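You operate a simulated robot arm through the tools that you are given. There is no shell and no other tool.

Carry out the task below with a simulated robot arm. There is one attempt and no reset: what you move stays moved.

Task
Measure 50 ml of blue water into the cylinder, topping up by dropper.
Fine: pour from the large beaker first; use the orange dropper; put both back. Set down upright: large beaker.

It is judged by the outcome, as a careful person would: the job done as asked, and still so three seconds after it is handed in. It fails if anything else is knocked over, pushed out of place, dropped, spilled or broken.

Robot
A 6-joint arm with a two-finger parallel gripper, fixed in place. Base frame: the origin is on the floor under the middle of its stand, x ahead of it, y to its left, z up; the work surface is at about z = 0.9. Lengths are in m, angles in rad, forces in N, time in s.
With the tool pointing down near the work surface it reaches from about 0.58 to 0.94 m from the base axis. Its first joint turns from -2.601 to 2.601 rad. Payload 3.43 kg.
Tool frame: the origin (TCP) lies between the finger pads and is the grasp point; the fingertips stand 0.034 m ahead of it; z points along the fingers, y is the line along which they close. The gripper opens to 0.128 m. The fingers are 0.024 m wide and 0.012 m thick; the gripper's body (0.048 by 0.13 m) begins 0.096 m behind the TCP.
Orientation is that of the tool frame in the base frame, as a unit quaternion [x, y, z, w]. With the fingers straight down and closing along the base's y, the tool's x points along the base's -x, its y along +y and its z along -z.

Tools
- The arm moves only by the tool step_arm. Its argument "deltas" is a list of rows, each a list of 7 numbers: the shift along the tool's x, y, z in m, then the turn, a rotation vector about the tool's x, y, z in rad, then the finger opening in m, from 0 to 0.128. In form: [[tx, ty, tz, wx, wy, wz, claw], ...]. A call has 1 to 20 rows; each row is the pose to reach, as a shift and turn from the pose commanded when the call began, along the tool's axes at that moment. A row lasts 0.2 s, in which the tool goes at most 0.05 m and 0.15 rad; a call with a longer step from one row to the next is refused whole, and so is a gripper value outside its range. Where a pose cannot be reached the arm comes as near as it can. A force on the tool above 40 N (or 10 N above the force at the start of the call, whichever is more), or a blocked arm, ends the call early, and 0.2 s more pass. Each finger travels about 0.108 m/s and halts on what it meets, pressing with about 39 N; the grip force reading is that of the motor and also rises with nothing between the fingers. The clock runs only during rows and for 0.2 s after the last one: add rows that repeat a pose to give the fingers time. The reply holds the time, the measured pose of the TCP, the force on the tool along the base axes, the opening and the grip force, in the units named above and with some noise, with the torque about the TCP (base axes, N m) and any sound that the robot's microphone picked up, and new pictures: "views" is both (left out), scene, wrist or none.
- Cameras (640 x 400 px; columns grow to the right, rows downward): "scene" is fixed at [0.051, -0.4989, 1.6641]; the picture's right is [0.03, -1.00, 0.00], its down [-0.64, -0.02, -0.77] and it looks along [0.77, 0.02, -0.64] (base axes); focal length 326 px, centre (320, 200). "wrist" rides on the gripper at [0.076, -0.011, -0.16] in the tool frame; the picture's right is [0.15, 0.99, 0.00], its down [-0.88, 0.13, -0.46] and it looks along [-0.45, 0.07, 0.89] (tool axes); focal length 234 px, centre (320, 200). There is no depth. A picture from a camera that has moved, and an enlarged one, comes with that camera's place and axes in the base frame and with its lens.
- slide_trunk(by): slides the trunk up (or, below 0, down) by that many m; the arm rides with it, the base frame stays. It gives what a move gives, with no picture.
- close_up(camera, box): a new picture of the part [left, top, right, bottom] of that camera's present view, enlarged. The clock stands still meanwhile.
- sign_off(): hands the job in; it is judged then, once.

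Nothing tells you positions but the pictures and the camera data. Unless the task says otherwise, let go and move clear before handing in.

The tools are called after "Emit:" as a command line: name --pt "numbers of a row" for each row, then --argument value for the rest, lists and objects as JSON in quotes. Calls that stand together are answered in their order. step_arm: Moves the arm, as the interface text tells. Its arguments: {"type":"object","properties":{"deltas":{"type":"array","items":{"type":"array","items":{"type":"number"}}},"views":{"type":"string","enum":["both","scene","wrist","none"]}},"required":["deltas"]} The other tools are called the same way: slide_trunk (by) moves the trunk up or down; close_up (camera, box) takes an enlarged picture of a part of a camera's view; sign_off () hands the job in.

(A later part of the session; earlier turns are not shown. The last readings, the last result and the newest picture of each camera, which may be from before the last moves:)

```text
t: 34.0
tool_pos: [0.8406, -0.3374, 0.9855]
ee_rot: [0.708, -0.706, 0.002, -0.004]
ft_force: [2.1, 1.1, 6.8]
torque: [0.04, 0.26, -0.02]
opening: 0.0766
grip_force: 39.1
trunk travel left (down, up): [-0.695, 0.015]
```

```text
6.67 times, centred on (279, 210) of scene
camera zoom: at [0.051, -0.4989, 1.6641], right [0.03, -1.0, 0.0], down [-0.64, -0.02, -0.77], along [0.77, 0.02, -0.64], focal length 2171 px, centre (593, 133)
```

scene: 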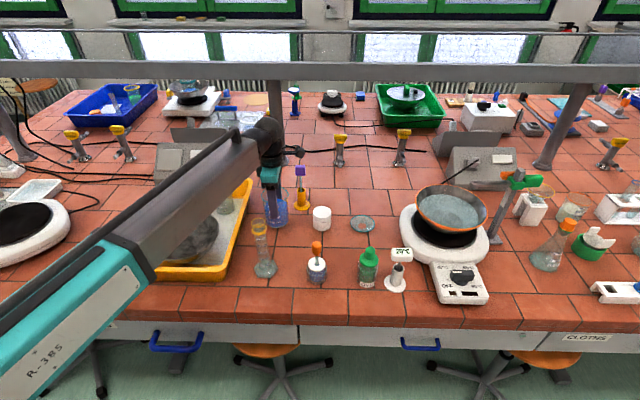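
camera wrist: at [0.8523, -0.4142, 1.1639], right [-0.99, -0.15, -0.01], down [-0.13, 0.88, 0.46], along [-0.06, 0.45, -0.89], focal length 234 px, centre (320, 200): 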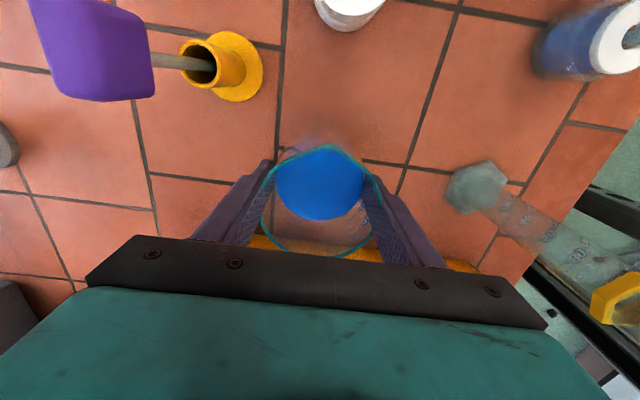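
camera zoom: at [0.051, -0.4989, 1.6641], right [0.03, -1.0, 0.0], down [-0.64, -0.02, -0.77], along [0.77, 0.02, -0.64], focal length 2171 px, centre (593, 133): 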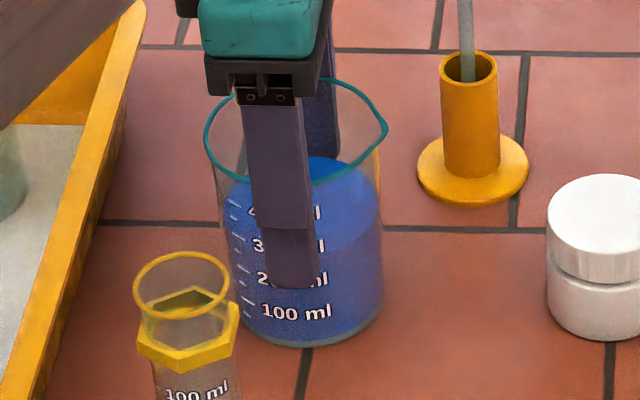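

It's now resting on the bench: the force turned upward. I'll relieve the press and open the gripper.

Emit:
step_arm --pt "0 0 -0.0015 0 0 0 0.06" --pt "0 0 -0.0015 0 0 0 0.075" --pt "0 0 -0.0015 0 0 0 0.08" --pt "0 0 -0.0015 0 0 0 0.09" --pt "0 0 -0.0015 0 0 0 0.11" --pt "0 0 -0.0015 0 0 0 0.128" --pt "0 0 -0.0015 0 0 0 0.128"

Emit:
close_up --camera "scene" --box '[255, 180, 303, 240]'

```text
t: 35.6
tool_pos: [0.8411, -0.3368, 0.9851]
ee_rot: [-0.707, 0.707, -0.002, 0.004]
ft_force: [-0.5, -0.8, 0.7]
torque: [-0.03, 0.0, -0.02]
opening: 0.1282
grip_force: 0.0
trunk travel left (down, up): [-0.695, 0.015]
camera wrist: at [0.8515, -0.4139, 1.1449], right [-0.99, -0.15, -0.01], down [-0.14, 0.88, 0.46], along [-0.06, 0.45, -0.89], focal length 234 px, centre (320, 200)
```

scene: 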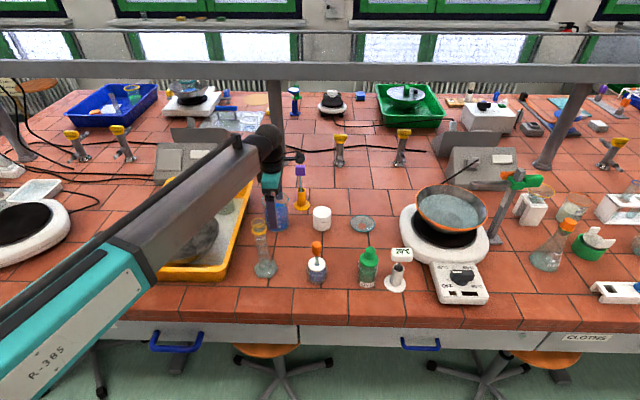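
wrist: 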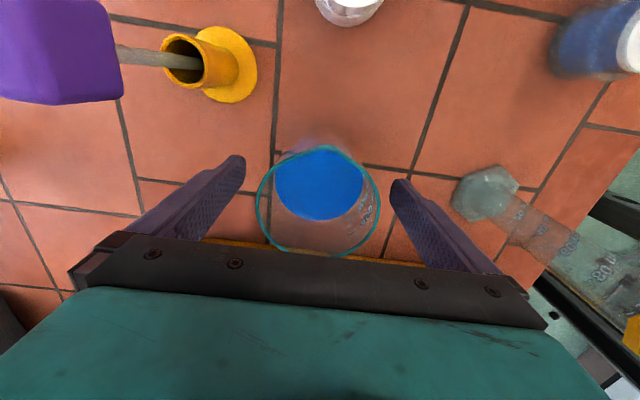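

```text
6.67 times, centred on (279, 210) of scene
camera zoom: at [0.051, -0.4989, 1.6641], right [0.03, -1.0, 0.0], down [-0.64, -0.02, -0.77], along [0.77, 0.02, -0.64], focal length 2171 px, centre (593, 133)
```

zoom: 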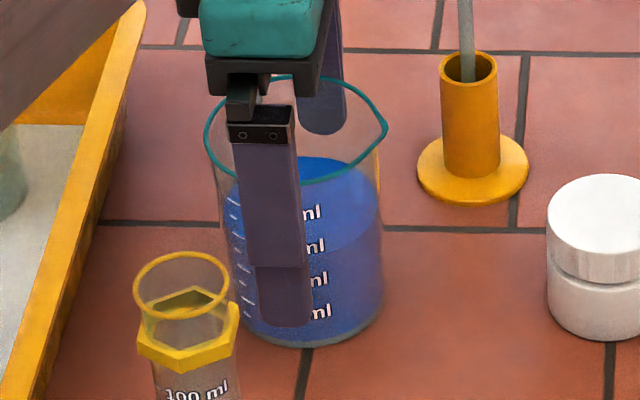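

The beaker stands where it was, still at about 300 ml. I'll raise the empty gripper and rehearse the flipped orientation (camera outward) and a steep tilt before gripping again.

Emit:
step_arm --pt "0 0 -0.02 0 0 0 0.128" --pt "0 0 -0.05 0 0 0 0.128" --pt "0 0 -0.09 0 0 0 0.128" --pt "0 0 -0.13 0 0 0 0.128" --pt "0 0 -0.17 0 0 0 0.128" --pt "0 0 -0.21 0 0 0 0.128" --pt "0 0 -0.24 0 0 -0.1 0.128" --pt "0 0 -0.25 0 0 -0.22 0.128" --pt "0 0 -0.25 0 0 -0.35 0.128" --pt "0 0 -0.25 0 0 -0.48 0.128" --pt "0 0 -0.25 0 0 -0.61 0.128" --pt "0 0 -0.25 0 0 -0.74 0.128" --pt "0 0 -0.25 0 0 -0.87 0.128" --pt "0 0 -0.25 0 0 -1.0 0.128" --pt "0 0 -0.25 0 0 -1.1 0.128" --pt "0 0 -0.25 0 0 -1.1 0.128"

```text
t: 39.0
tool_pos: [0.8409, -0.3328, 1.2356]
ee_rot: [0.965, -0.262, 0.003, -0.002]
ft_force: [0.6, -0.1, -0.1]
torque: [0.0, -0.02, 0.0]
opening: 0.1277
grip_force: 0.1
out of reach, approached as far as the arm can: row 15, 16
trunk travel left (down, up): [-0.695, 0.015]
camera wrist: at [0.9114, -0.3629, 1.3953], right [-0.37, -0.93, 0.0], down [-0.83, 0.33, 0.45], along [-0.42, 0.17, -0.89], focal length 234 px, centre (320, 200)
```

scene: 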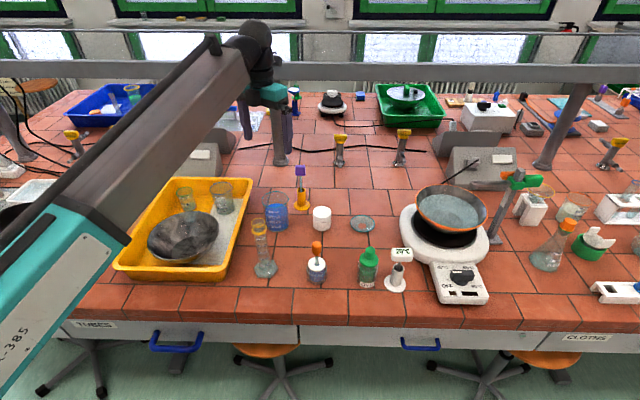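
wrist: 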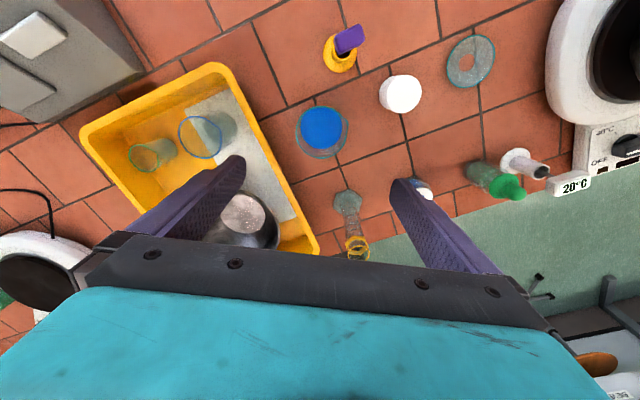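

The last joint hits its limit near this yaw, so I can't go further this way. I'll rehearse another option empty-handed: tool x toward about 200° (mostly -x, slightly -y), tilting there with the tool pointing outward.

Emit:
step_arm --pt "-0.007 0.002 0.002 0 0 0.133 0.128" --pt "-0.014 0.003 0.004 0 0 0.266 0.128" --pt "-0.02 0.005 0.006 0 0 0.399 0.128" --pt "-0.027 0.007 0.008 0 0 0.532 0.128" --pt "-0.034 0.008 0.011 0 0 0.665 0.128" --pt "-0.04 0.01 0.013 0 0 0.798 0.128" --pt "-0.047 0.011 0.015 0 0 0.931 0.128" --pt "-0.054 0.013 0.017 0 0 1.064 0.128" --pt "-0.061 0.015 0.019 0 0 1.197 0.128" --pt "-0.067 0.016 0.021 0 0 1.33 0.128" --pt "-0.074 0.018 0.023 0 0 1.463 0.128" --pt "-0.081 0.02 0.025 0 0 1.596 0.128" --pt "-0.088 0.021 0.027 0 0 1.729 0.128" --pt "-0.094 0.023 0.03 0 0 1.862 0.128" --pt "-0.101 0.025 0.032 0 0 1.995 0.128" --pt "-0.108 0.026 0.034 0 0 2.128 0.128" --pt "-0.1147 0.0279 0.036 0 0 2.262 0.128" --pt "-0.1147 0.0279 0.036 0 0 2.262 0.128"

```text
t: 42.8
tool_pos: [0.7257, -0.2997, 1.199]
ee_rot: [-0.173, 0.985, 0.001, 0.004]
ft_force: [-0.1, 0.2, -0.4]
torque: [0.03, 0.0, 0.01]
opening: 0.1279
grip_force: 0.0
trunk travel left (down, up): [-0.695, 0.015]
camera wrist: at [0.6603, -0.3368, 1.357], right [-0.47, 0.88, 0.0], down [0.78, 0.42, 0.46], along [0.41, 0.22, -0.89], focal length 234 px, centre (320, 200)
```

scene: 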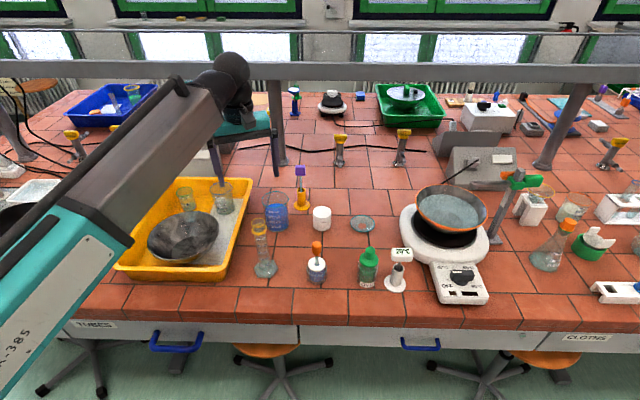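
wrist: 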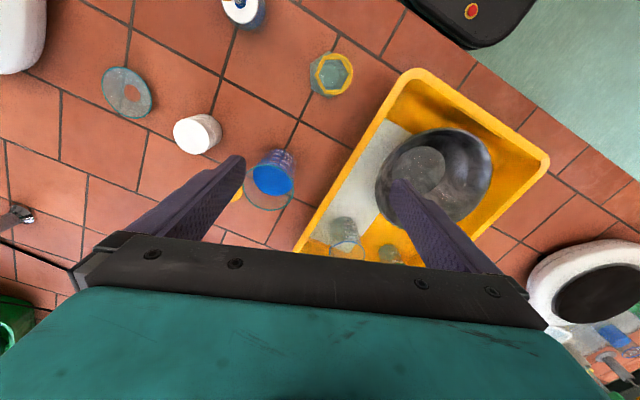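

Now I'll rehearse the tilt to about 60° in the air.

Emit:
step_arm --pt "0 0 0 0 -0.1 0 0.128" --pt "0 0 0 0 -0.2 0 0.128" --pt "0 0 0 0 -0.3 0 0.128" --pt "0 0 0 0 -0.4 0 0.128" --pt "0 0 0 0 -0.5 0 0.128" --pt "0 0 0 0 -0.6 0 0.128" --pt "0 0 0 0 -0.7 0 0.128" --pt "0 0 0 0 -0.8 0 0.128" --pt "0 0 0 0 -0.9 0 0.128" --pt "0 0 0 0 -1.0 0 0.128" --pt "0 0 0 0 -1.05 0 0.128" --pt "0 0 0 0 -1.05 0 0.128"

```text
t: 45.4
tool_pos: [0.7288, -0.3002, 1.1975]
ee_rot: [-0.15, 0.85, 0.087, 0.498]
ft_force: [0.1, 0.1, 0.7]
torque: [0.01, 0.01, 0.0]
opening: 0.1281
grip_force: 0.1
trunk travel left (down, up): [-0.695, 0.015]
camera wrist: at [0.5667, -0.3708, 1.2103], right [-0.4, 0.91, -0.13], down [-0.01, 0.13, 0.99], along [0.91, 0.4, -0.04], focal length 234 px, centre (320, 200)
```

scene: 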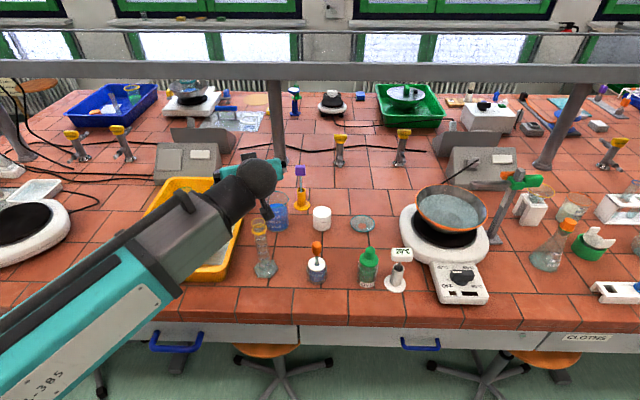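
wrist: 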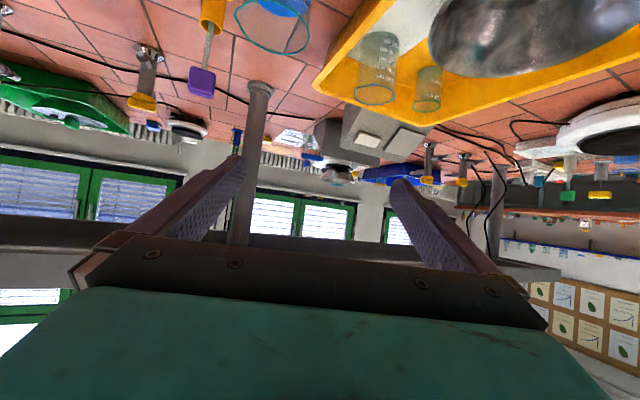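

The full 60° tilt works in this direction. I'll rehearse the exact pour location too, with the yaw shifted toward 185° so the scene camera keeps sight of the cylinder.

Emit:
step_arm --pt "0 0 0 0.076 0 0.044 0.128" --pt "0 0 0 0.151 0 0.087 0.128" --pt "0 0 0 0.227 0 0.131 0.128" --pt "0.017 -0.004 0.009 0.227 0 0.131 0.128" --pt "0.034 -0.008 0.018 0.227 0 0.131 0.128" --pt "0.05 -0.012 0.027 0.227 0 0.131 0.128" --pt "0.067 -0.016 0.036 0.227 0 0.131 0.128" --pt "0.0833 -0.0202 0.0447 0.227 0 0.131 0.128" --pt "0.0833 -0.0202 0.0447 0.227 0 0.131 0.128"

Emit:
close_up --camera "scene" --box '[200, 180, 320, 290]'

```text
t: 47.4
tool_pos: [0.7329, -0.3192, 1.1028]
ee_rot: [-0.037, 0.862, 0.022, 0.505]
ft_force: [0.2, 0.6, 0.3]
torque: [-0.02, 0.0, 0.01]
opening: 0.1277
grip_force: 0.0
trunk travel left (down, up): [-0.695, 0.015]
camera wrist: at [0.5586, -0.3464, 1.1154], right [-0.16, 0.98, -0.13], down [0.02, 0.13, 0.99], along [0.99, 0.15, -0.04], focal length 234 px, centre (320, 200)
```

scene: 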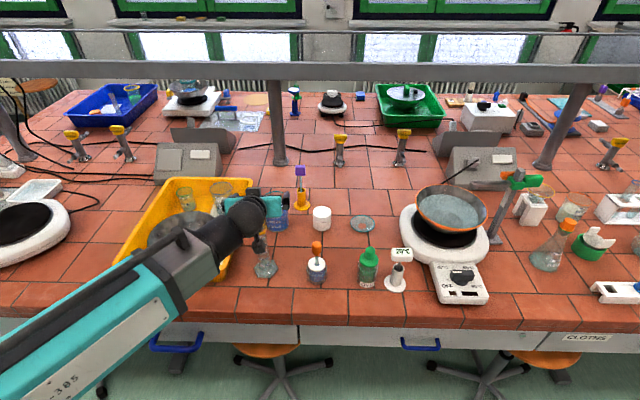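
wrist: 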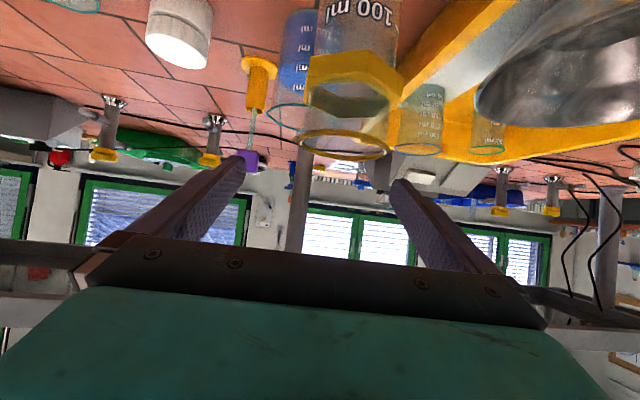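

```text
3.64 times, centred on (260, 235) of scene
camera zoom: at [0.051, -0.4989, 1.6641], right [0.03, -1.0, 0.0], down [-0.64, -0.02, -0.77], along [0.77, 0.02, -0.64], focal length 1184 px, centre (538, 73)
```

zoom: 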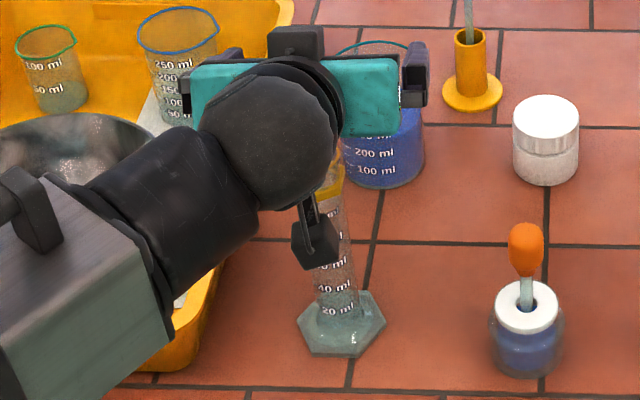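

The rehearsal matches: the cylinder mouth lies exactly in the pour plane, and the wrist camera sees it well. I'll back out the way I came, raising first and yawing back.

Emit:
step_arm --pt "-0.024 0 -0.0137 0 0 0 0.128" --pt "-0.048 0 -0.0274 0 0 0 0.128" --pt "-0.072 0 -0.041 0 0 0 0.128" --pt "-0.0954 0 -0.0547 0 0 0 0.128" --pt "-0.0954 0 -0.0547 -0.076 0 -0.044 0.128" --pt "-0.0954 0 -0.0547 -0.151 0 -0.087 0.128" --pt "-0.0954 0 -0.0547 -0.227 0 -0.13 0.128" --pt "-0.0954 0 -0.0547 -0.227 0 -0.13 0.128" --views "none"

Emit:
step_arm --pt "0 0 0 0 0.12 0 0.128" --pt "0 0 0 0 0.25 0 0.128" --pt "0 0 0 0 0.38 0 0.128" --pt "0 0 0 0 0.51 0 0.128" --pt "0 0 0 0 0.64 0 0.128" --pt "0 0 0 0 0.77 0 0.128" --pt "0 0 0 0 0.9 0 0.128" --pt "0 0 0 0 1.0 0 0.128" --pt "0 0 0 0 1.05 0 0.128" --pt "0 0 0 0 1.05 0 0.128" --views "none"

```text
t: 49.2
tool_pos: [0.7317, -0.32, 1.2139]
ee_rot: [-0.151, 0.85, 0.089, 0.497]
ft_force: [0.0, 0.9, 0.1]
torque: [-0.03, 0.01, -0.02]
opening: 0.1278
grip_force: 0.2
trunk travel left (down, up): [-0.695, 0.015]
```

```text
t: 51.4
tool_pos: [0.7322, -0.3192, 1.2133]
ee_rot: [-0.173, 0.985, 0.0, 0.003]
ft_force: [0.4, 0.2, -0.1]
torque: [-0.03, 0.0, 0.0]
opening: 0.1281
grip_force: 0.1
trunk travel left (down, up): [-0.695, 0.015]
```

Next I'll yaw back to the grasp orientation above the beaker.

Emit:
step_arm --pt "-0.009 -0.005 0 0 0 -0.12 0.128" --pt "-0.019 -0.011 0 0 0 -0.245 0.128" --pt "-0.028 -0.016 0 0 0 -0.37 0.128" --pt "-0.038 -0.022 0 0 0 -0.49 0.128" --pt "-0.047 -0.027 0 0 0 -0.61 0.128" --pt "-0.056 -0.033 0 0 0 -0.735 0.128" --pt "-0.066 -0.038 0 0 0 -0.86 0.128" --pt "-0.075 -0.044 0 0 0 -0.98 0.128" --pt "-0.085 -0.049 0 0 0 -1.1 0.128" --pt "-0.0941 -0.0545 0 0 0 -1.222 0.128" --pt "-0.0941 -0.0545 0 0 0 -1.222 0.128" --views "wrist"

Emit:
close_up --camera "wrist" --box '[270, 80, 370, 180]'

```text
t: 53.8
tool_pos: [0.8381, -0.3381, 1.2146]
ee_rot: [0.708, -0.706, 0.001, -0.004]
ft_force: [0.5, 0.3, -0.1]
torque: [0.0, -0.03, -0.01]
opening: 0.1281
grip_force: 0.0
trunk travel left (down, up): [-0.695, 0.015]
camera wrist: at [0.85, -0.4155, 1.3739], right [-0.99, -0.15, -0.01], down [-0.13, 0.88, 0.46], along [-0.06, 0.45, -0.89], focal length 234 px, centre (320, 200)
```

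wrist: 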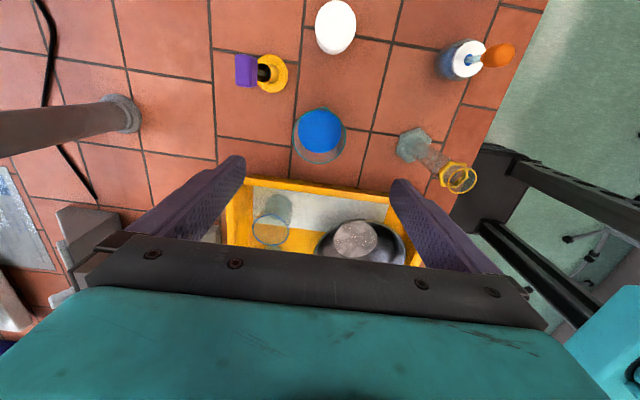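

```text
4.00 times, centred on (320, 130) of wrist
camera zoom: at [0.85, -0.4155, 1.3739], right [-0.99, -0.15, -0.01], down [-0.13, 0.88, 0.46], along [-0.06, 0.45, -0.89], focal length 937 px, centre (320, 480)
```

zoom: 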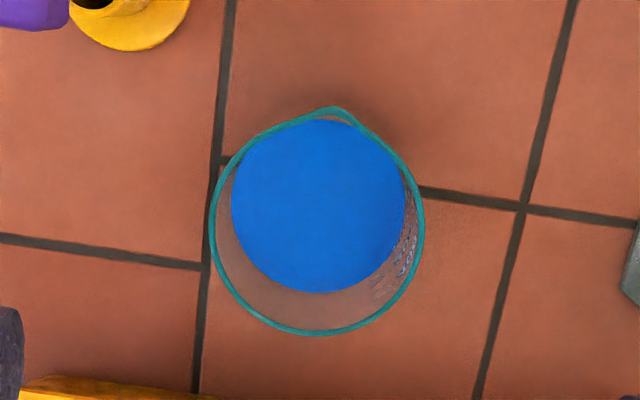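

The beaker is at about (0.841, -0.337). I'll descend, correcting a slight tool tilt, to grip it lower this time (TCP z ≈ 0.947).

Emit:
step_arm --pt "0 -0.001 0.03 -0.006 0.003 0 0.128" --pt "0 -0.001 0.06 -0.006 0.003 0 0.128" --pt "0 -0.001 0.09 -0.006 0.003 0 0.128" --pt "0 -0.001 0.12 -0.006 0.003 0 0.128" --pt "0 -0.001 0.15 -0.006 0.003 0 0.128" --pt "0 -0.001 0.18 -0.006 0.003 0 0.128" --pt "0 -0.001 0.21 -0.006 0.003 0 0.128" --pt "0 -0.001 0.24 -0.006 0.003 0 0.128" --pt "0 -0.001 0.26 -0.006 0.003 0 0.128" --pt "0 -0.001 0.2676 -0.006 0.003 0 0.128" --pt "0 -0.001 0.2676 -0.006 0.003 0 0.128" --views "wrist"

Emit:
close_up --camera "scene" --box '[245, 170, 313, 240]'

```text
t: 56.2
tool_pos: [0.8412, -0.3379, 0.9462]
ee_rot: [-0.707, 0.708, -0.001, 0.001]
ft_force: [-0.9, 0.1, 0.3]
torque: [0.0, -0.01, 0.02]
opening: 0.1281
grip_force: 0.1
trunk travel left (down, up): [-0.695, 0.015]
camera wrist: at [0.8533, -0.4143, 1.1063], right [-0.99, -0.15, 0.0], down [-0.13, 0.88, 0.46], along [-0.06, 0.45, -0.89], focal length 234 px, centre (320, 200)
```

wrist: 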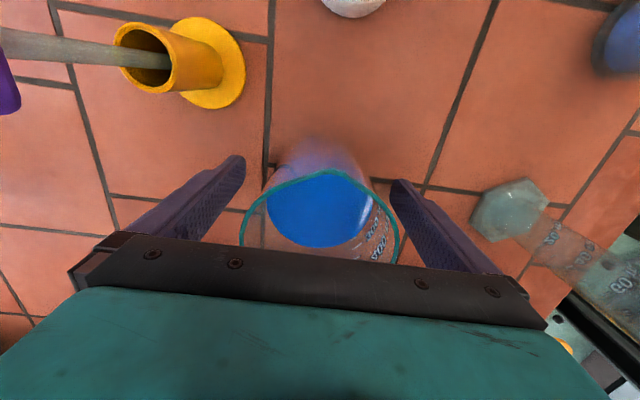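

```text
5.71 times, centred on (279, 205) of scene
camera zoom: at [0.051, -0.4989, 1.6641], right [0.03, -1.0, 0.0], down [-0.64, -0.02, -0.77], along [0.77, 0.02, -0.64], focal length 1861 px, centre (554, 171)
```

zoom: 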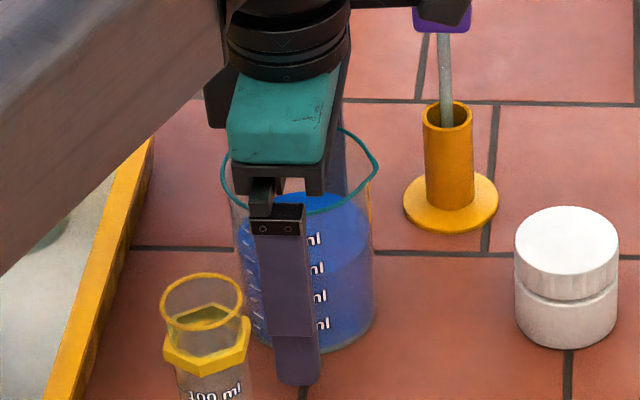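

Aligned. I'll close, let the grip settle, then lift just 1 cm slowly and check for slip.

Emit:
step_arm --pt "0 0 0 0 0 0 0.1" --pt "0 0 0 0 0 0 0.085" --pt "0 0 0 0 0 0 0.075" --pt "0 0 0 0 0 0 0.06" --pt "0 0 0 0 0 0 0.04" --pt "0 0 0 0 0 0 0.04" --pt "0 0 0 0 0 0 0.04" --pt "0 0 0 0 0 0 0.04" --views "none"

Emit:
step_arm --pt "0 0 -0.001 0 0 0 0.04" --pt "0 0 -0.002 0 0 0 0.04" --pt "0 0 -0.004 0 0 0 0.04" --pt "0 0 -0.006 0 0 0 0.04" --pt "0 0 -0.008 0 0 0 0.04" --pt "0 0 -0.01 0 0 0 0.04" --pt "0 0 -0.01 0 0 0 0.04" --views "wrist"

Emit:
close_up --camera "scene" --box '[245, 170, 313, 240]'

```text
t: 58.0
tool_pos: [0.8411, -0.3383, 0.946]
ee_rot: [0.707, -0.707, 0.001, 0.0]
ft_force: [-1.6, -0.9, 0.5]
torque: [-0.02, 0.22, 0.03]
opening: 0.0767
grip_force: 39.1
trunk travel left (down, up): [-0.695, 0.015]
```

```text
t: 59.6
tool_pos: [0.8416, -0.3382, 0.9562]
ee_rot: [-0.707, 0.707, -0.001, 0.001]
ft_force: [0.1, 0.3, -4.4]
torque: [0.0, -0.02, 0.01]
opening: 0.0767
grip_force: 39.4
trunk travel left (down, up): [-0.695, 0.015]
camera wrist: at [0.8542, -0.4145, 1.1161], right [-0.99, -0.15, 0.0], down [-0.13, 0.88, 0.46], along [-0.07, 0.45, -0.89], focal length 234 px, centre (320, 200)
```

wrist: 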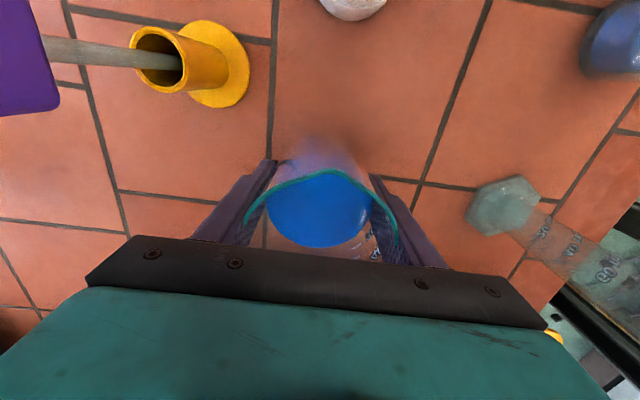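

```text
5.71 times, centred on (279, 205) of scene
camera zoom: at [0.051, -0.4989, 1.6641], right [0.03, -1.0, 0.0], down [-0.64, -0.02, -0.77], along [0.77, 0.02, -0.64], focal length 1861 px, centre (554, 171)
```

zoom: 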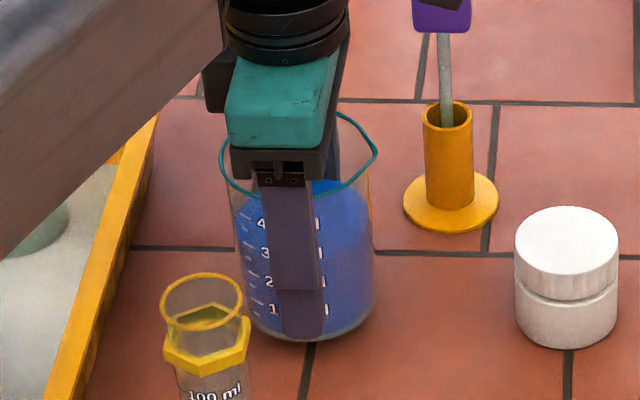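

Lifted 1 cm with no slip. I'll continue lifting gently.

Emit:
step_arm --pt "0 0 -0.003 0 0 0 0.04" --pt "0 0 -0.008 0 0 0 0.04" --pt "0 0 -0.016 0 0 0 0.04" --pt "0 0 -0.024 0 0 0 0.04" --pt "0 0 -0.032 0 0 0 0.04" --pt "0 0 -0.04 0 0 0 0.04" --pt "0 0 -0.048 0 0 0 0.04" --pt "0 0 -0.056 0 0 0 0.04" --pt "0 0 -0.064 0 0 0 0.04" --pt "0 0 -0.072 0 0 0 0.04" --pt "0 0 -0.08 0 0 0 0.04" --pt "0 0 -0.088 0 0 0 0.04" --pt "0 0 -0.096 0 0 0 0.04" --pt "0 0 -0.102 0 0 0 0.04" --pt "0 0 -0.106 0 0 0 0.04" --views "wrist"

Emit:
close_up --camera "scene" --box '[220, 110, 320, 230]'

```text
t: 62.8
tool_pos: [0.8413, -0.338, 1.0621]
ee_rot: [0.707, -0.707, 0.001, 0.0]
ft_force: [0.8, -0.3, -4.5]
torque: [0.01, -0.06, 0.02]
opening: 0.0767
grip_force: 39.0
trunk travel left (down, up): [-0.695, 0.015]
camera wrist: at [0.854, -0.4146, 1.2222], right [-0.99, -0.15, 0.0], down [-0.13, 0.88, 0.46], along [-0.07, 0.45, -0.89], focal length 234 px, centre (320, 200)
```

wrist: 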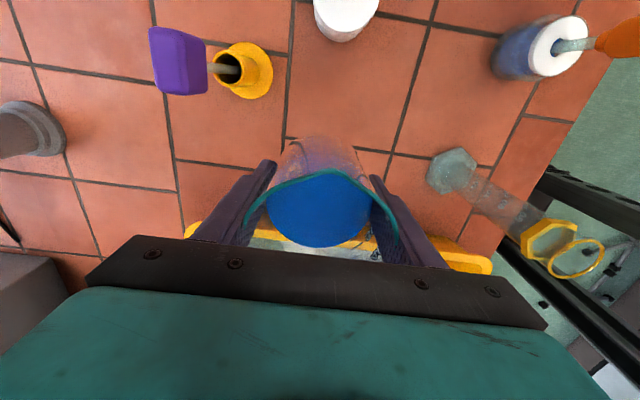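

```text
3.33 times, centred on (270, 170) of scene
camera zoom: at [0.051, -0.4989, 1.6641], right [0.03, -1.0, 0.0], down [-0.64, -0.02, -0.77], along [0.77, 0.02, -0.64], focal length 1086 px, centre (487, 300)
```

zoom: 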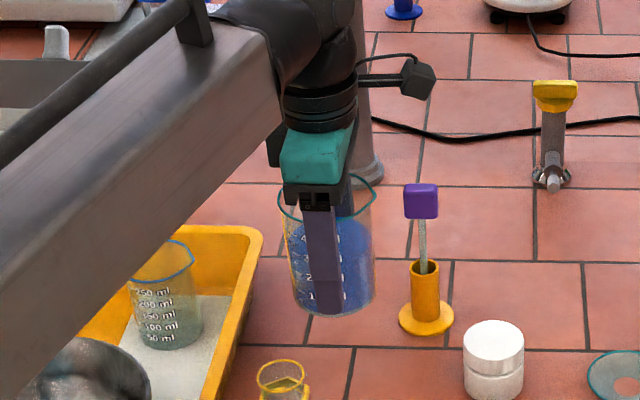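

No slip at all. I'll continue up to z ≈ 1.21.

Emit:
step_arm --pt "0 0 -0.003 0 0 0 0.04" --pt "0 0 -0.008 0 0 0 0.04" --pt "0 0 -0.017 0 0 0 0.04" --pt "0 0 -0.027 0 0 0 0.04" --pt "0 0 -0.037 0 0 0 0.04" --pt "0 0 -0.047 0 0 0 0.04" --pt "0 0 -0.057 0 0 0 0.04" --pt "0 0 -0.067 0 0 0 0.04" --pt "0 0 -0.077 0 0 0 0.04" --pt "0 0 -0.087 0 0 0 0.04" --pt "0 0 -0.097 0 0 0 0.04" --pt "0 0 -0.107 0 0 0 0.04" --pt "0 0 -0.117 0 0 0 0.04" --pt "0 0 -0.127 0 0 0 0.04" --pt "0 0 -0.137 0 0 0 0.04" --pt "0 0 -0.145 0 0 0 0.04" --pt "0 0 -0.15 0 0 0 0.04" --pt "0 0 -0.15 0 0 0 0.04" --views "wrist"

Emit:
close_up --camera "wrist" --box '[240, 130, 400, 270]'

```text
t: 66.6
tool_pos: [0.8414, -0.3382, 1.2126]
ee_rot: [-0.707, 0.707, -0.001, 0.001]
ft_force: [-0.3, 0.3, -4.0]
torque: [-0.01, -0.01, 0.02]
opening: 0.0765
grip_force: 38.8
trunk travel left (down, up): [-0.695, 0.015]
camera wrist: at [0.8539, -0.4146, 1.3722], right [-0.99, -0.15, 0.0], down [-0.13, 0.88, 0.46], along [-0.07, 0.45, -0.89], focal length 234 px, centre (320, 200)
```

wrist: 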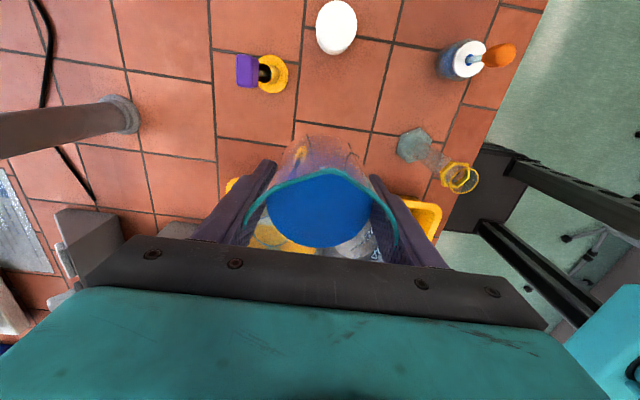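

```text
2.86 times, centred on (320, 200) of wrist
camera zoom: at [0.8539, -0.4146, 1.3722], right [-0.99, -0.15, 0.0], down [-0.13, 0.88, 0.46], along [-0.07, 0.45, -0.89], focal length 669 px, centre (320, 200)
```

zoom: 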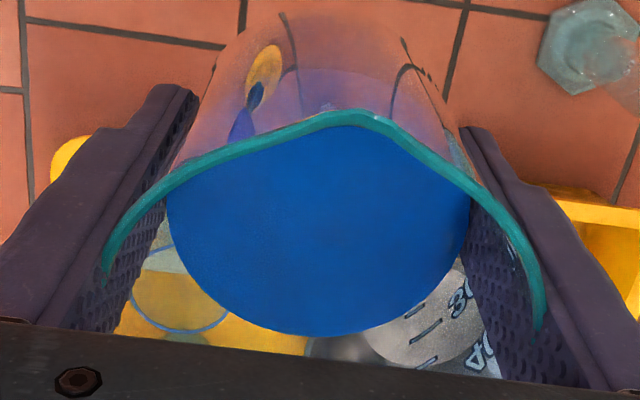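

The grip is solid this time. I'll yaw the beaker to the 200° heading and bring it, still upright, next to the cylinder.

Emit:
step_arm --pt "-0.0005 0.003 0 0 0 0.04 0.04" --pt "-0.001 0.009 0 0 0 0.11 0.04" --pt "-0.002 0.018 0 0 0 0.21 0.04" --pt "-0.0035 0.027 0 0 0 0.31 0.04" --pt "-0.005 0.036 0 0 0 0.41 0.04" --pt "-0.006 0.045 0 0 0 0.51 0.04" --pt "-0.007 0.054 0 0 0 0.61 0.04" --pt "-0.0085 0.063 0 0 0 0.71 0.04" --pt "-0.0095 0.072 0 0 0 0.81 0.04" --pt "-0.011 0.081 0 0 0 0.91 0.04" --pt "-0.012 0.089 0 0 0 1.01 0.04" --pt "-0.013 0.097 0 0 0 1.1 0.04" --pt "-0.0138 0.103 0 0 0 1.17 0.04" --pt "-0.0142 0.1064 0 0 0 1.21 0.04" --pt "-0.0142 0.1064 0 0 0 1.222 0.04" --pt "-0.0142 0.1064 0 0 0 1.222 0.04"

```text
t: 70.0
tool_pos: [0.7345, -0.3243, 1.212]
ee_rot: [-0.173, 0.985, 0.0, 0.001]
ft_force: [0.0, 0.2, -5.0]
torque: [0.0, 0.03, -0.02]
opening: 0.0772
grip_force: 39.0
trunk travel left (down, up): [-0.695, 0.015]
camera wrist: at [0.6686, -0.3608, 1.3718], right [-0.47, 0.88, 0.0], down [0.78, 0.42, 0.46], along [0.4, 0.22, -0.89], focal length 234 px, centre (320, 200)
```

scene: 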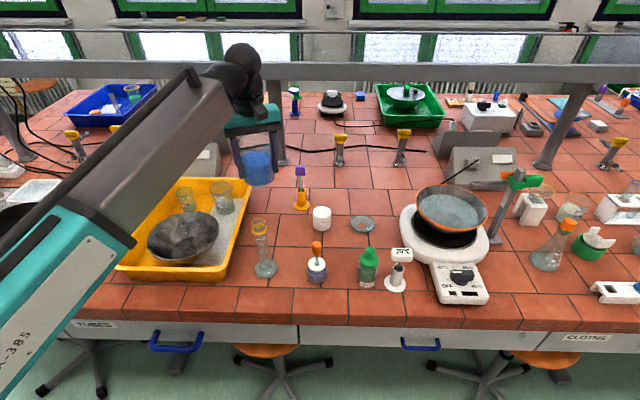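
wrist: 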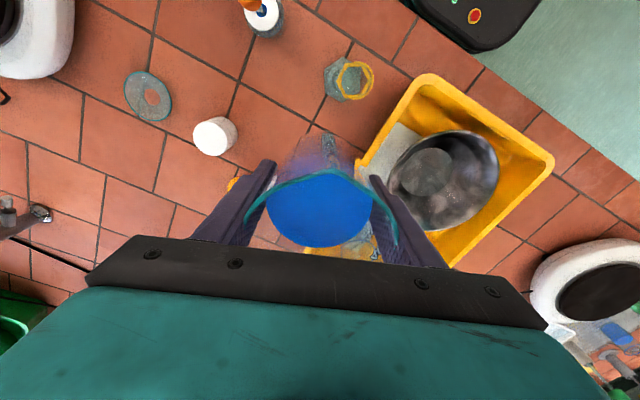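

Steady. Now I'll tilt gently to 30°, still below the pouring onset, high above the cylinder.

Emit:
step_arm --pt "0 0 0 0 -0.02 0 0.04" --pt "0 0 0 0 -0.06 0 0.04" --pt "0 0 0 0 -0.11 0 0.04" --pt "0 0 0 0 -0.16 0 0.04" --pt "0 0 0 0 -0.21 0 0.04" --pt "0 0 0 0 -0.26 0 0.04" --pt "0 0 0 0 -0.31 0 0.04" --pt "0 0 0 0 -0.36 0 0.04" --pt "0 0 0 0 -0.41 0 0.04" --pt "0 0 0 0 -0.46 0 0.04" --pt "0 0 0 0 -0.5 0 0.04" --pt "0 0 0 0 -0.52 0 0.04" --pt "0 0 0 0 -0.524 0 0.04" --pt "0 0 0 0 -0.524 0 0.04"

Emit:
close_up --camera "scene" --box '[200, 130, 310, 290]'

Emit:
close_up --camera "wrist" --box '[230, 60, 420, 270]'

```text
t: 73.0
tool_pos: [0.7344, -0.3245, 1.2129]
ee_rot: [-0.167, 0.951, 0.045, 0.255]
ft_force: [-0.5, 0.7, -3.4]
torque: [-0.01, 0.04, -0.01]
opening: 0.0769
grip_force: 39.2
trunk travel left (down, up): [-0.695, 0.015]
camera wrist: at [0.6034, -0.3845, 1.3127], right [-0.46, 0.89, -0.07], down [0.46, 0.3, 0.84], along [0.76, 0.35, -0.54], focal length 234 px, centre (320, 200)
```

scene: 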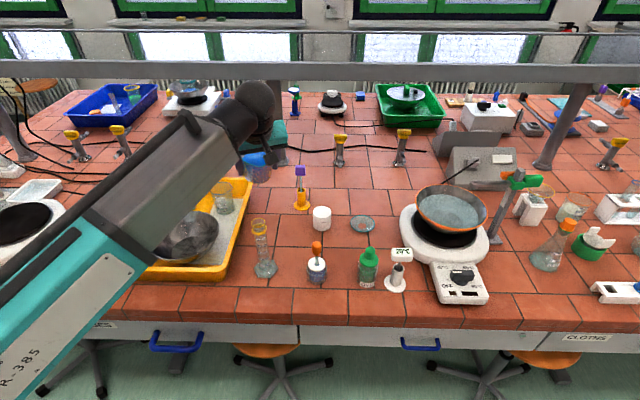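
wrist: 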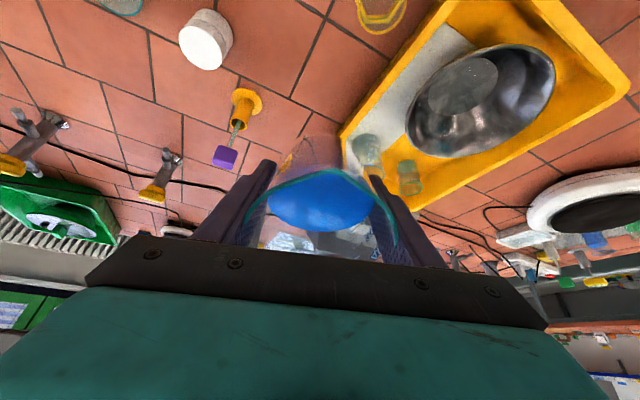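

```text
2.50 times, centred on (255, 210) of scene
camera zoom: at [0.051, -0.4989, 1.6641], right [0.03, -1.0, 0.0], down [-0.64, -0.02, -0.77], along [0.77, 0.02, -0.64], focal length 814 px, centre (482, 175)
```

zoom: 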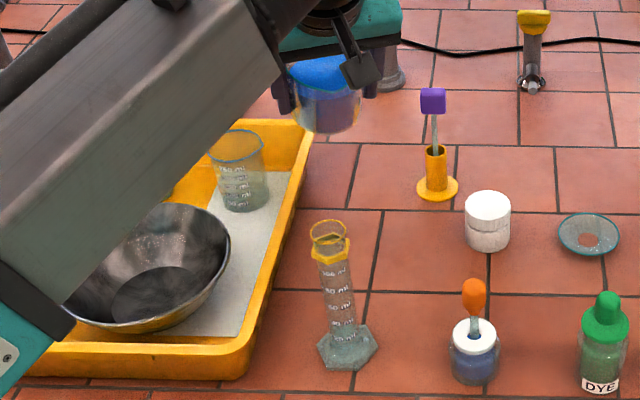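

```text
1.90 times, centred on (325, 165) of wrist
camera zoom: at [0.6034, -0.3845, 1.3127], right [-0.46, 0.89, -0.07], down [0.46, 0.3, 0.84], along [0.76, 0.35, -0.54], focal length 446 px, centre (310, 267)
```

zoom: 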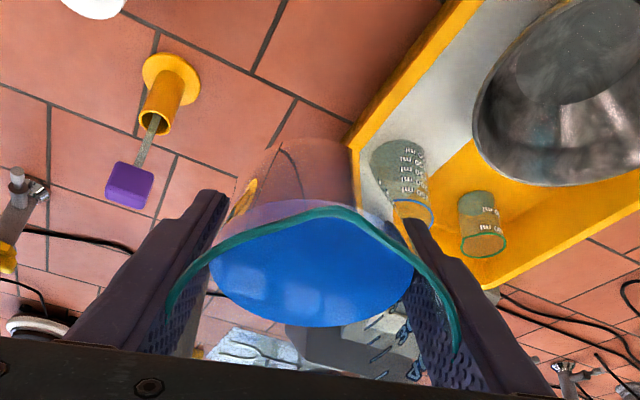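

The beaker tilts along with the tool and the liquid is nearing the lip. I'll yaw to the 180° heading while tilted.

Emit:
step_arm --pt "0 0 0 0.015 0 0.026 0.04" --pt "0 0 0 0.045 0 0.078 0.04" --pt "0 0 0 0.08 0 0.138 0.04" --pt "0 0 0 0.115 0 0.2 0.04" --pt "0 0 0 0.145 0 0.25 0.04" --pt "0 0 0 0.165 0 0.286 0.04" --pt "0 0 0 0.1745 0 0.302 0.04" --pt "0 0 0 0.1745 0 0.302 0.04"

Emit:
close_up --camera "scene" --box '[200, 100, 310, 290]'

```text
t: 74.8
tool_pos: [0.7353, -0.3249, 1.2128]
ee_rot: [0.0, 0.966, 0.0, 0.259]
ft_force: [0.6, 0.7, -5.0]
torque: [-0.01, 0.03, -0.03]
opening: 0.077
grip_force: 38.7
trunk travel left (down, up): [-0.695, 0.015]
camera wrist: at [0.5905, -0.3354, 1.3126], right [-0.13, 0.99, -0.07], down [0.53, 0.13, 0.84], along [0.84, 0.07, -0.54], focal length 234 px, centre (320, 200)
```

scene: 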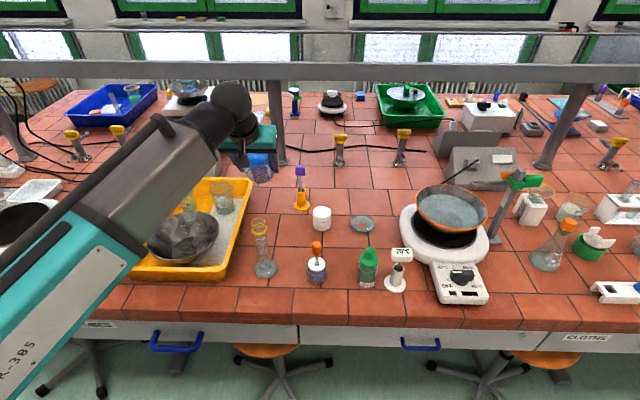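
wrist: 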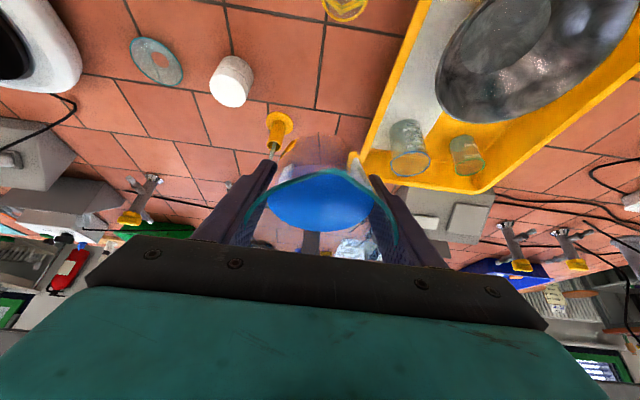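

```text
2.11 times, centred on (255, 195) of scene
camera zoom: at [0.051, -0.4989, 1.6641], right [0.03, -1.0, 0.0], down [-0.64, -0.02, -0.77], along [0.77, 0.02, -0.64], focal length 686 px, centre (457, 210)
```

zoom: 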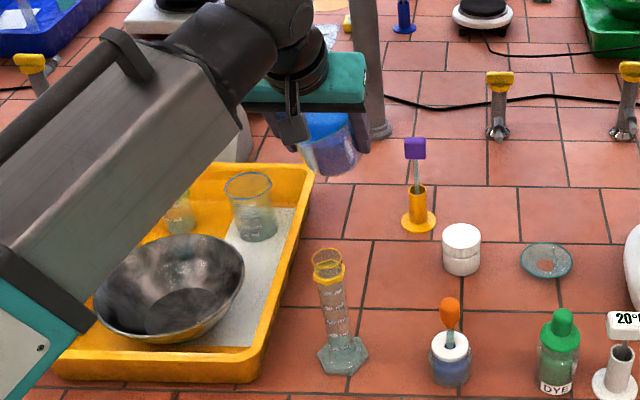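

Heading 180°, tilt 30°. I'll tilt a bit more to 38° while high, then lower so the lip is about 4–5 cm above the cylinder mouth, and look.

Emit:
step_arm --pt "0 0 0 0 -0.03 0 0.04" --pt "0 0 0 0 -0.07 0 0.04" --pt "0 0 0 0 -0.11 0 0.04" --pt "0.003 0 0.005 0 -0.14 0 0.04" --pt "0.01 0 0.015 0 -0.14 0 0.04" --pt "0.018 0 0.027 0 -0.14 0 0.04" --pt "0.026 0 0.039 0 -0.14 0 0.04" --pt "0.034 0 0.051 0 -0.14 0 0.04" --pt "0.042 0 0.063 0 -0.14 0 0.04" --pt "0.05 0 0.075 0 -0.14 0 0.04" --pt "0.0545 0 0.0815 0 -0.14 0 0.04" --pt "0.0557 0 0.0833 0 -0.14 0 0.04" --pt "0.0557 0 0.0833 0 -0.14 0 0.04"

Emit:
close_up --camera "wrist" --box '[230, 60, 420, 270]'

Emit:
close_up --camera "scene" --box '[210, 160, 310, 290]'

```text
t: 77.6
tool_pos: [0.7279, -0.3234, 1.1126]
ee_rot: [-0.001, 0.945, 0.0, 0.327]
ft_force: [-0.2, -0.6, -5.0]
torque: [-0.02, -0.02, 0.0]
opening: 0.077
grip_force: 39.2
trunk travel left (down, up): [-0.695, 0.015]
camera wrist: at [0.5716, -0.3354, 1.1908], right [-0.11, 0.99, -0.09], down [0.41, 0.13, 0.9], along [0.9, 0.07, -0.42], focal length 234 px, centre (320, 200)
```

scene: 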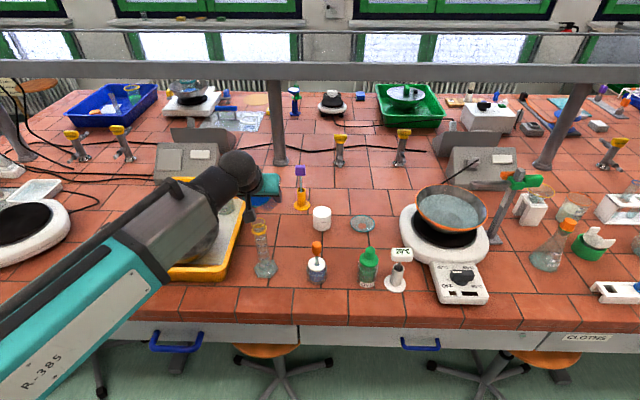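
wrist: 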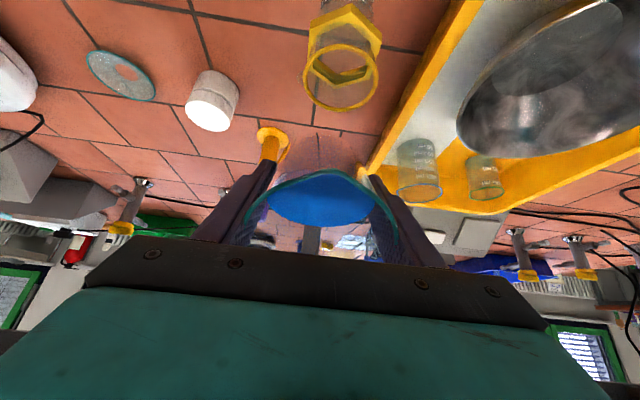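

```text
1.90 times, centred on (325, 165) of wrist
camera zoom: at [0.5716, -0.3354, 1.1908], right [-0.11, 0.99, -0.09], down [0.41, 0.13, 0.9], along [0.9, 0.07, -0.42], focal length 446 px, centre (310, 267)
```

zoom: 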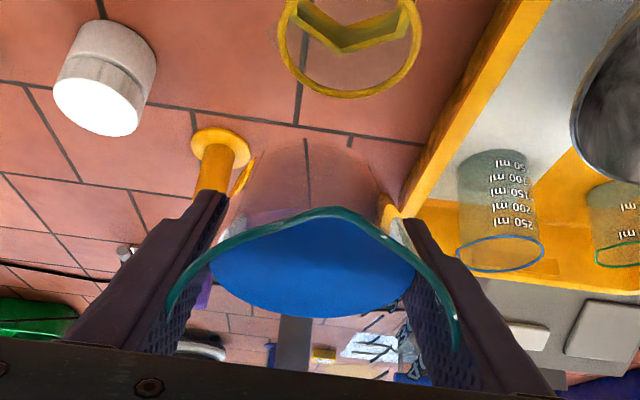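

```text
3.08 times, centred on (260, 225) of scene
camera zoom: at [0.051, -0.4989, 1.6641], right [0.03, -1.0, 0.0], down [-0.64, -0.02, -0.77], along [0.77, 0.02, -0.64], focal length 1002 px, centre (505, 123)
```

zoom: 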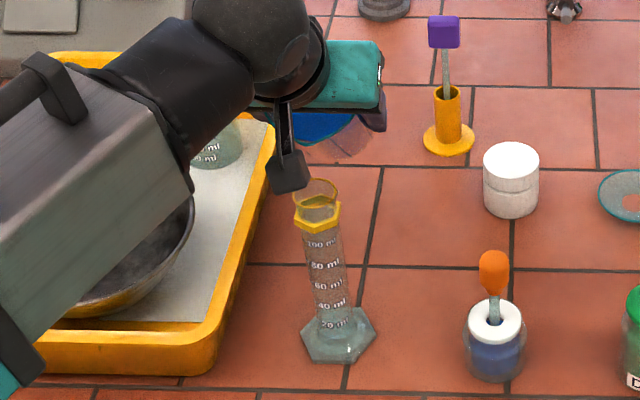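

The views are good: the lip is about 5 cm directly above the mouth, off by only about 2 mm in y. I'll lower it to about 2 cm above the rim and check again before pouring.

Emit:
step_arm --pt "0.003 -0.0005 0.004 0 0 0 0.04" --pt "0.0075 -0.001 0.0095 0 0 0 0.04" --pt "0.012 -0.0015 0.015 0 0 0 0.04" --pt "0.0155 -0.0015 0.0195 0 0 0 0.04" --pt "0.017 -0.0015 0.0216 0 0 0 0.04" --pt "0.017 -0.0015 0.0216 0 0 0 0.04" --views "wrist"

Emit:
close_up --camera "wrist" --box '[260, 40, 400, 220]'

Emit:
close_up --camera "scene" --box '[230, 190, 300, 290]'

```text
t: 79.0
tool_pos: [0.728, -0.3265, 1.0853]
ee_rot: [0.001, 0.945, 0.0, 0.326]
ft_force: [-0.1, 0.3, -4.4]
torque: [-0.01, 0.02, -0.04]
opening: 0.0765
grip_force: 39.1
trunk travel left (down, up): [-0.695, 0.015]
camera wrist: at [0.5715, -0.337, 1.1638], right [-0.11, 0.99, -0.09], down [0.41, 0.13, 0.9], along [0.9, 0.07, -0.42], focal length 234 px, centre (320, 200)
```

wrist: 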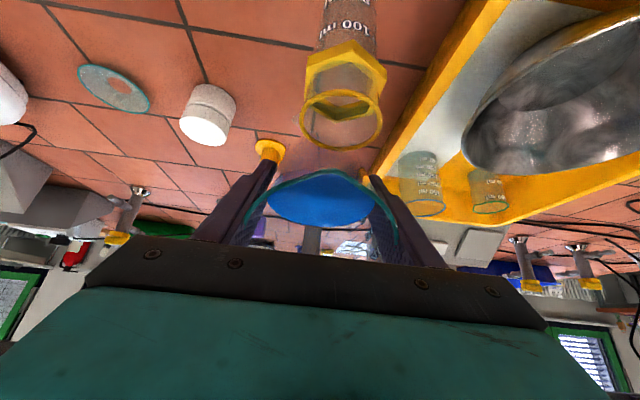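

```text
2.22 times, centred on (330, 130) of wrist
camera zoom: at [0.5715, -0.337, 1.1638], right [-0.11, 0.99, -0.09], down [0.41, 0.13, 0.9], along [0.9, 0.07, -0.42], focal length 520 px, centre (298, 356)
```

zoom: 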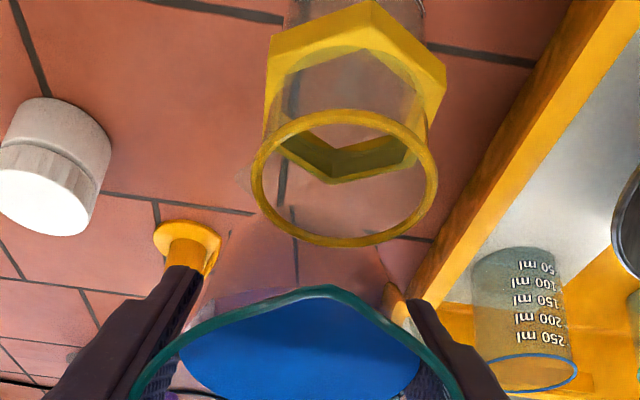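

```text
4.00 times, centred on (265, 240) of scene
camera zoom: at [0.051, -0.4989, 1.6641], right [0.03, -1.0, 0.0], down [-0.64, -0.02, -0.77], along [0.77, 0.02, -0.64], focal length 1303 px, centre (540, 40)
```

zoom: 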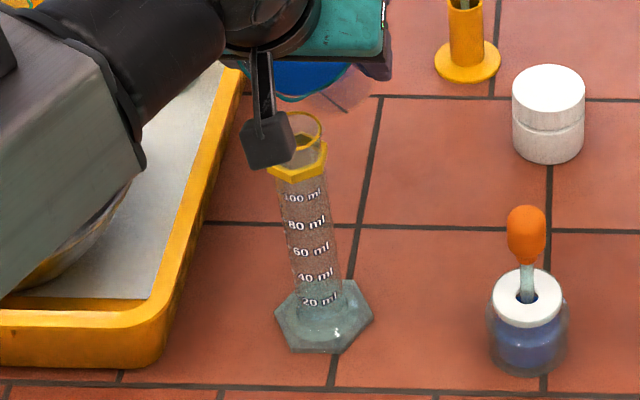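

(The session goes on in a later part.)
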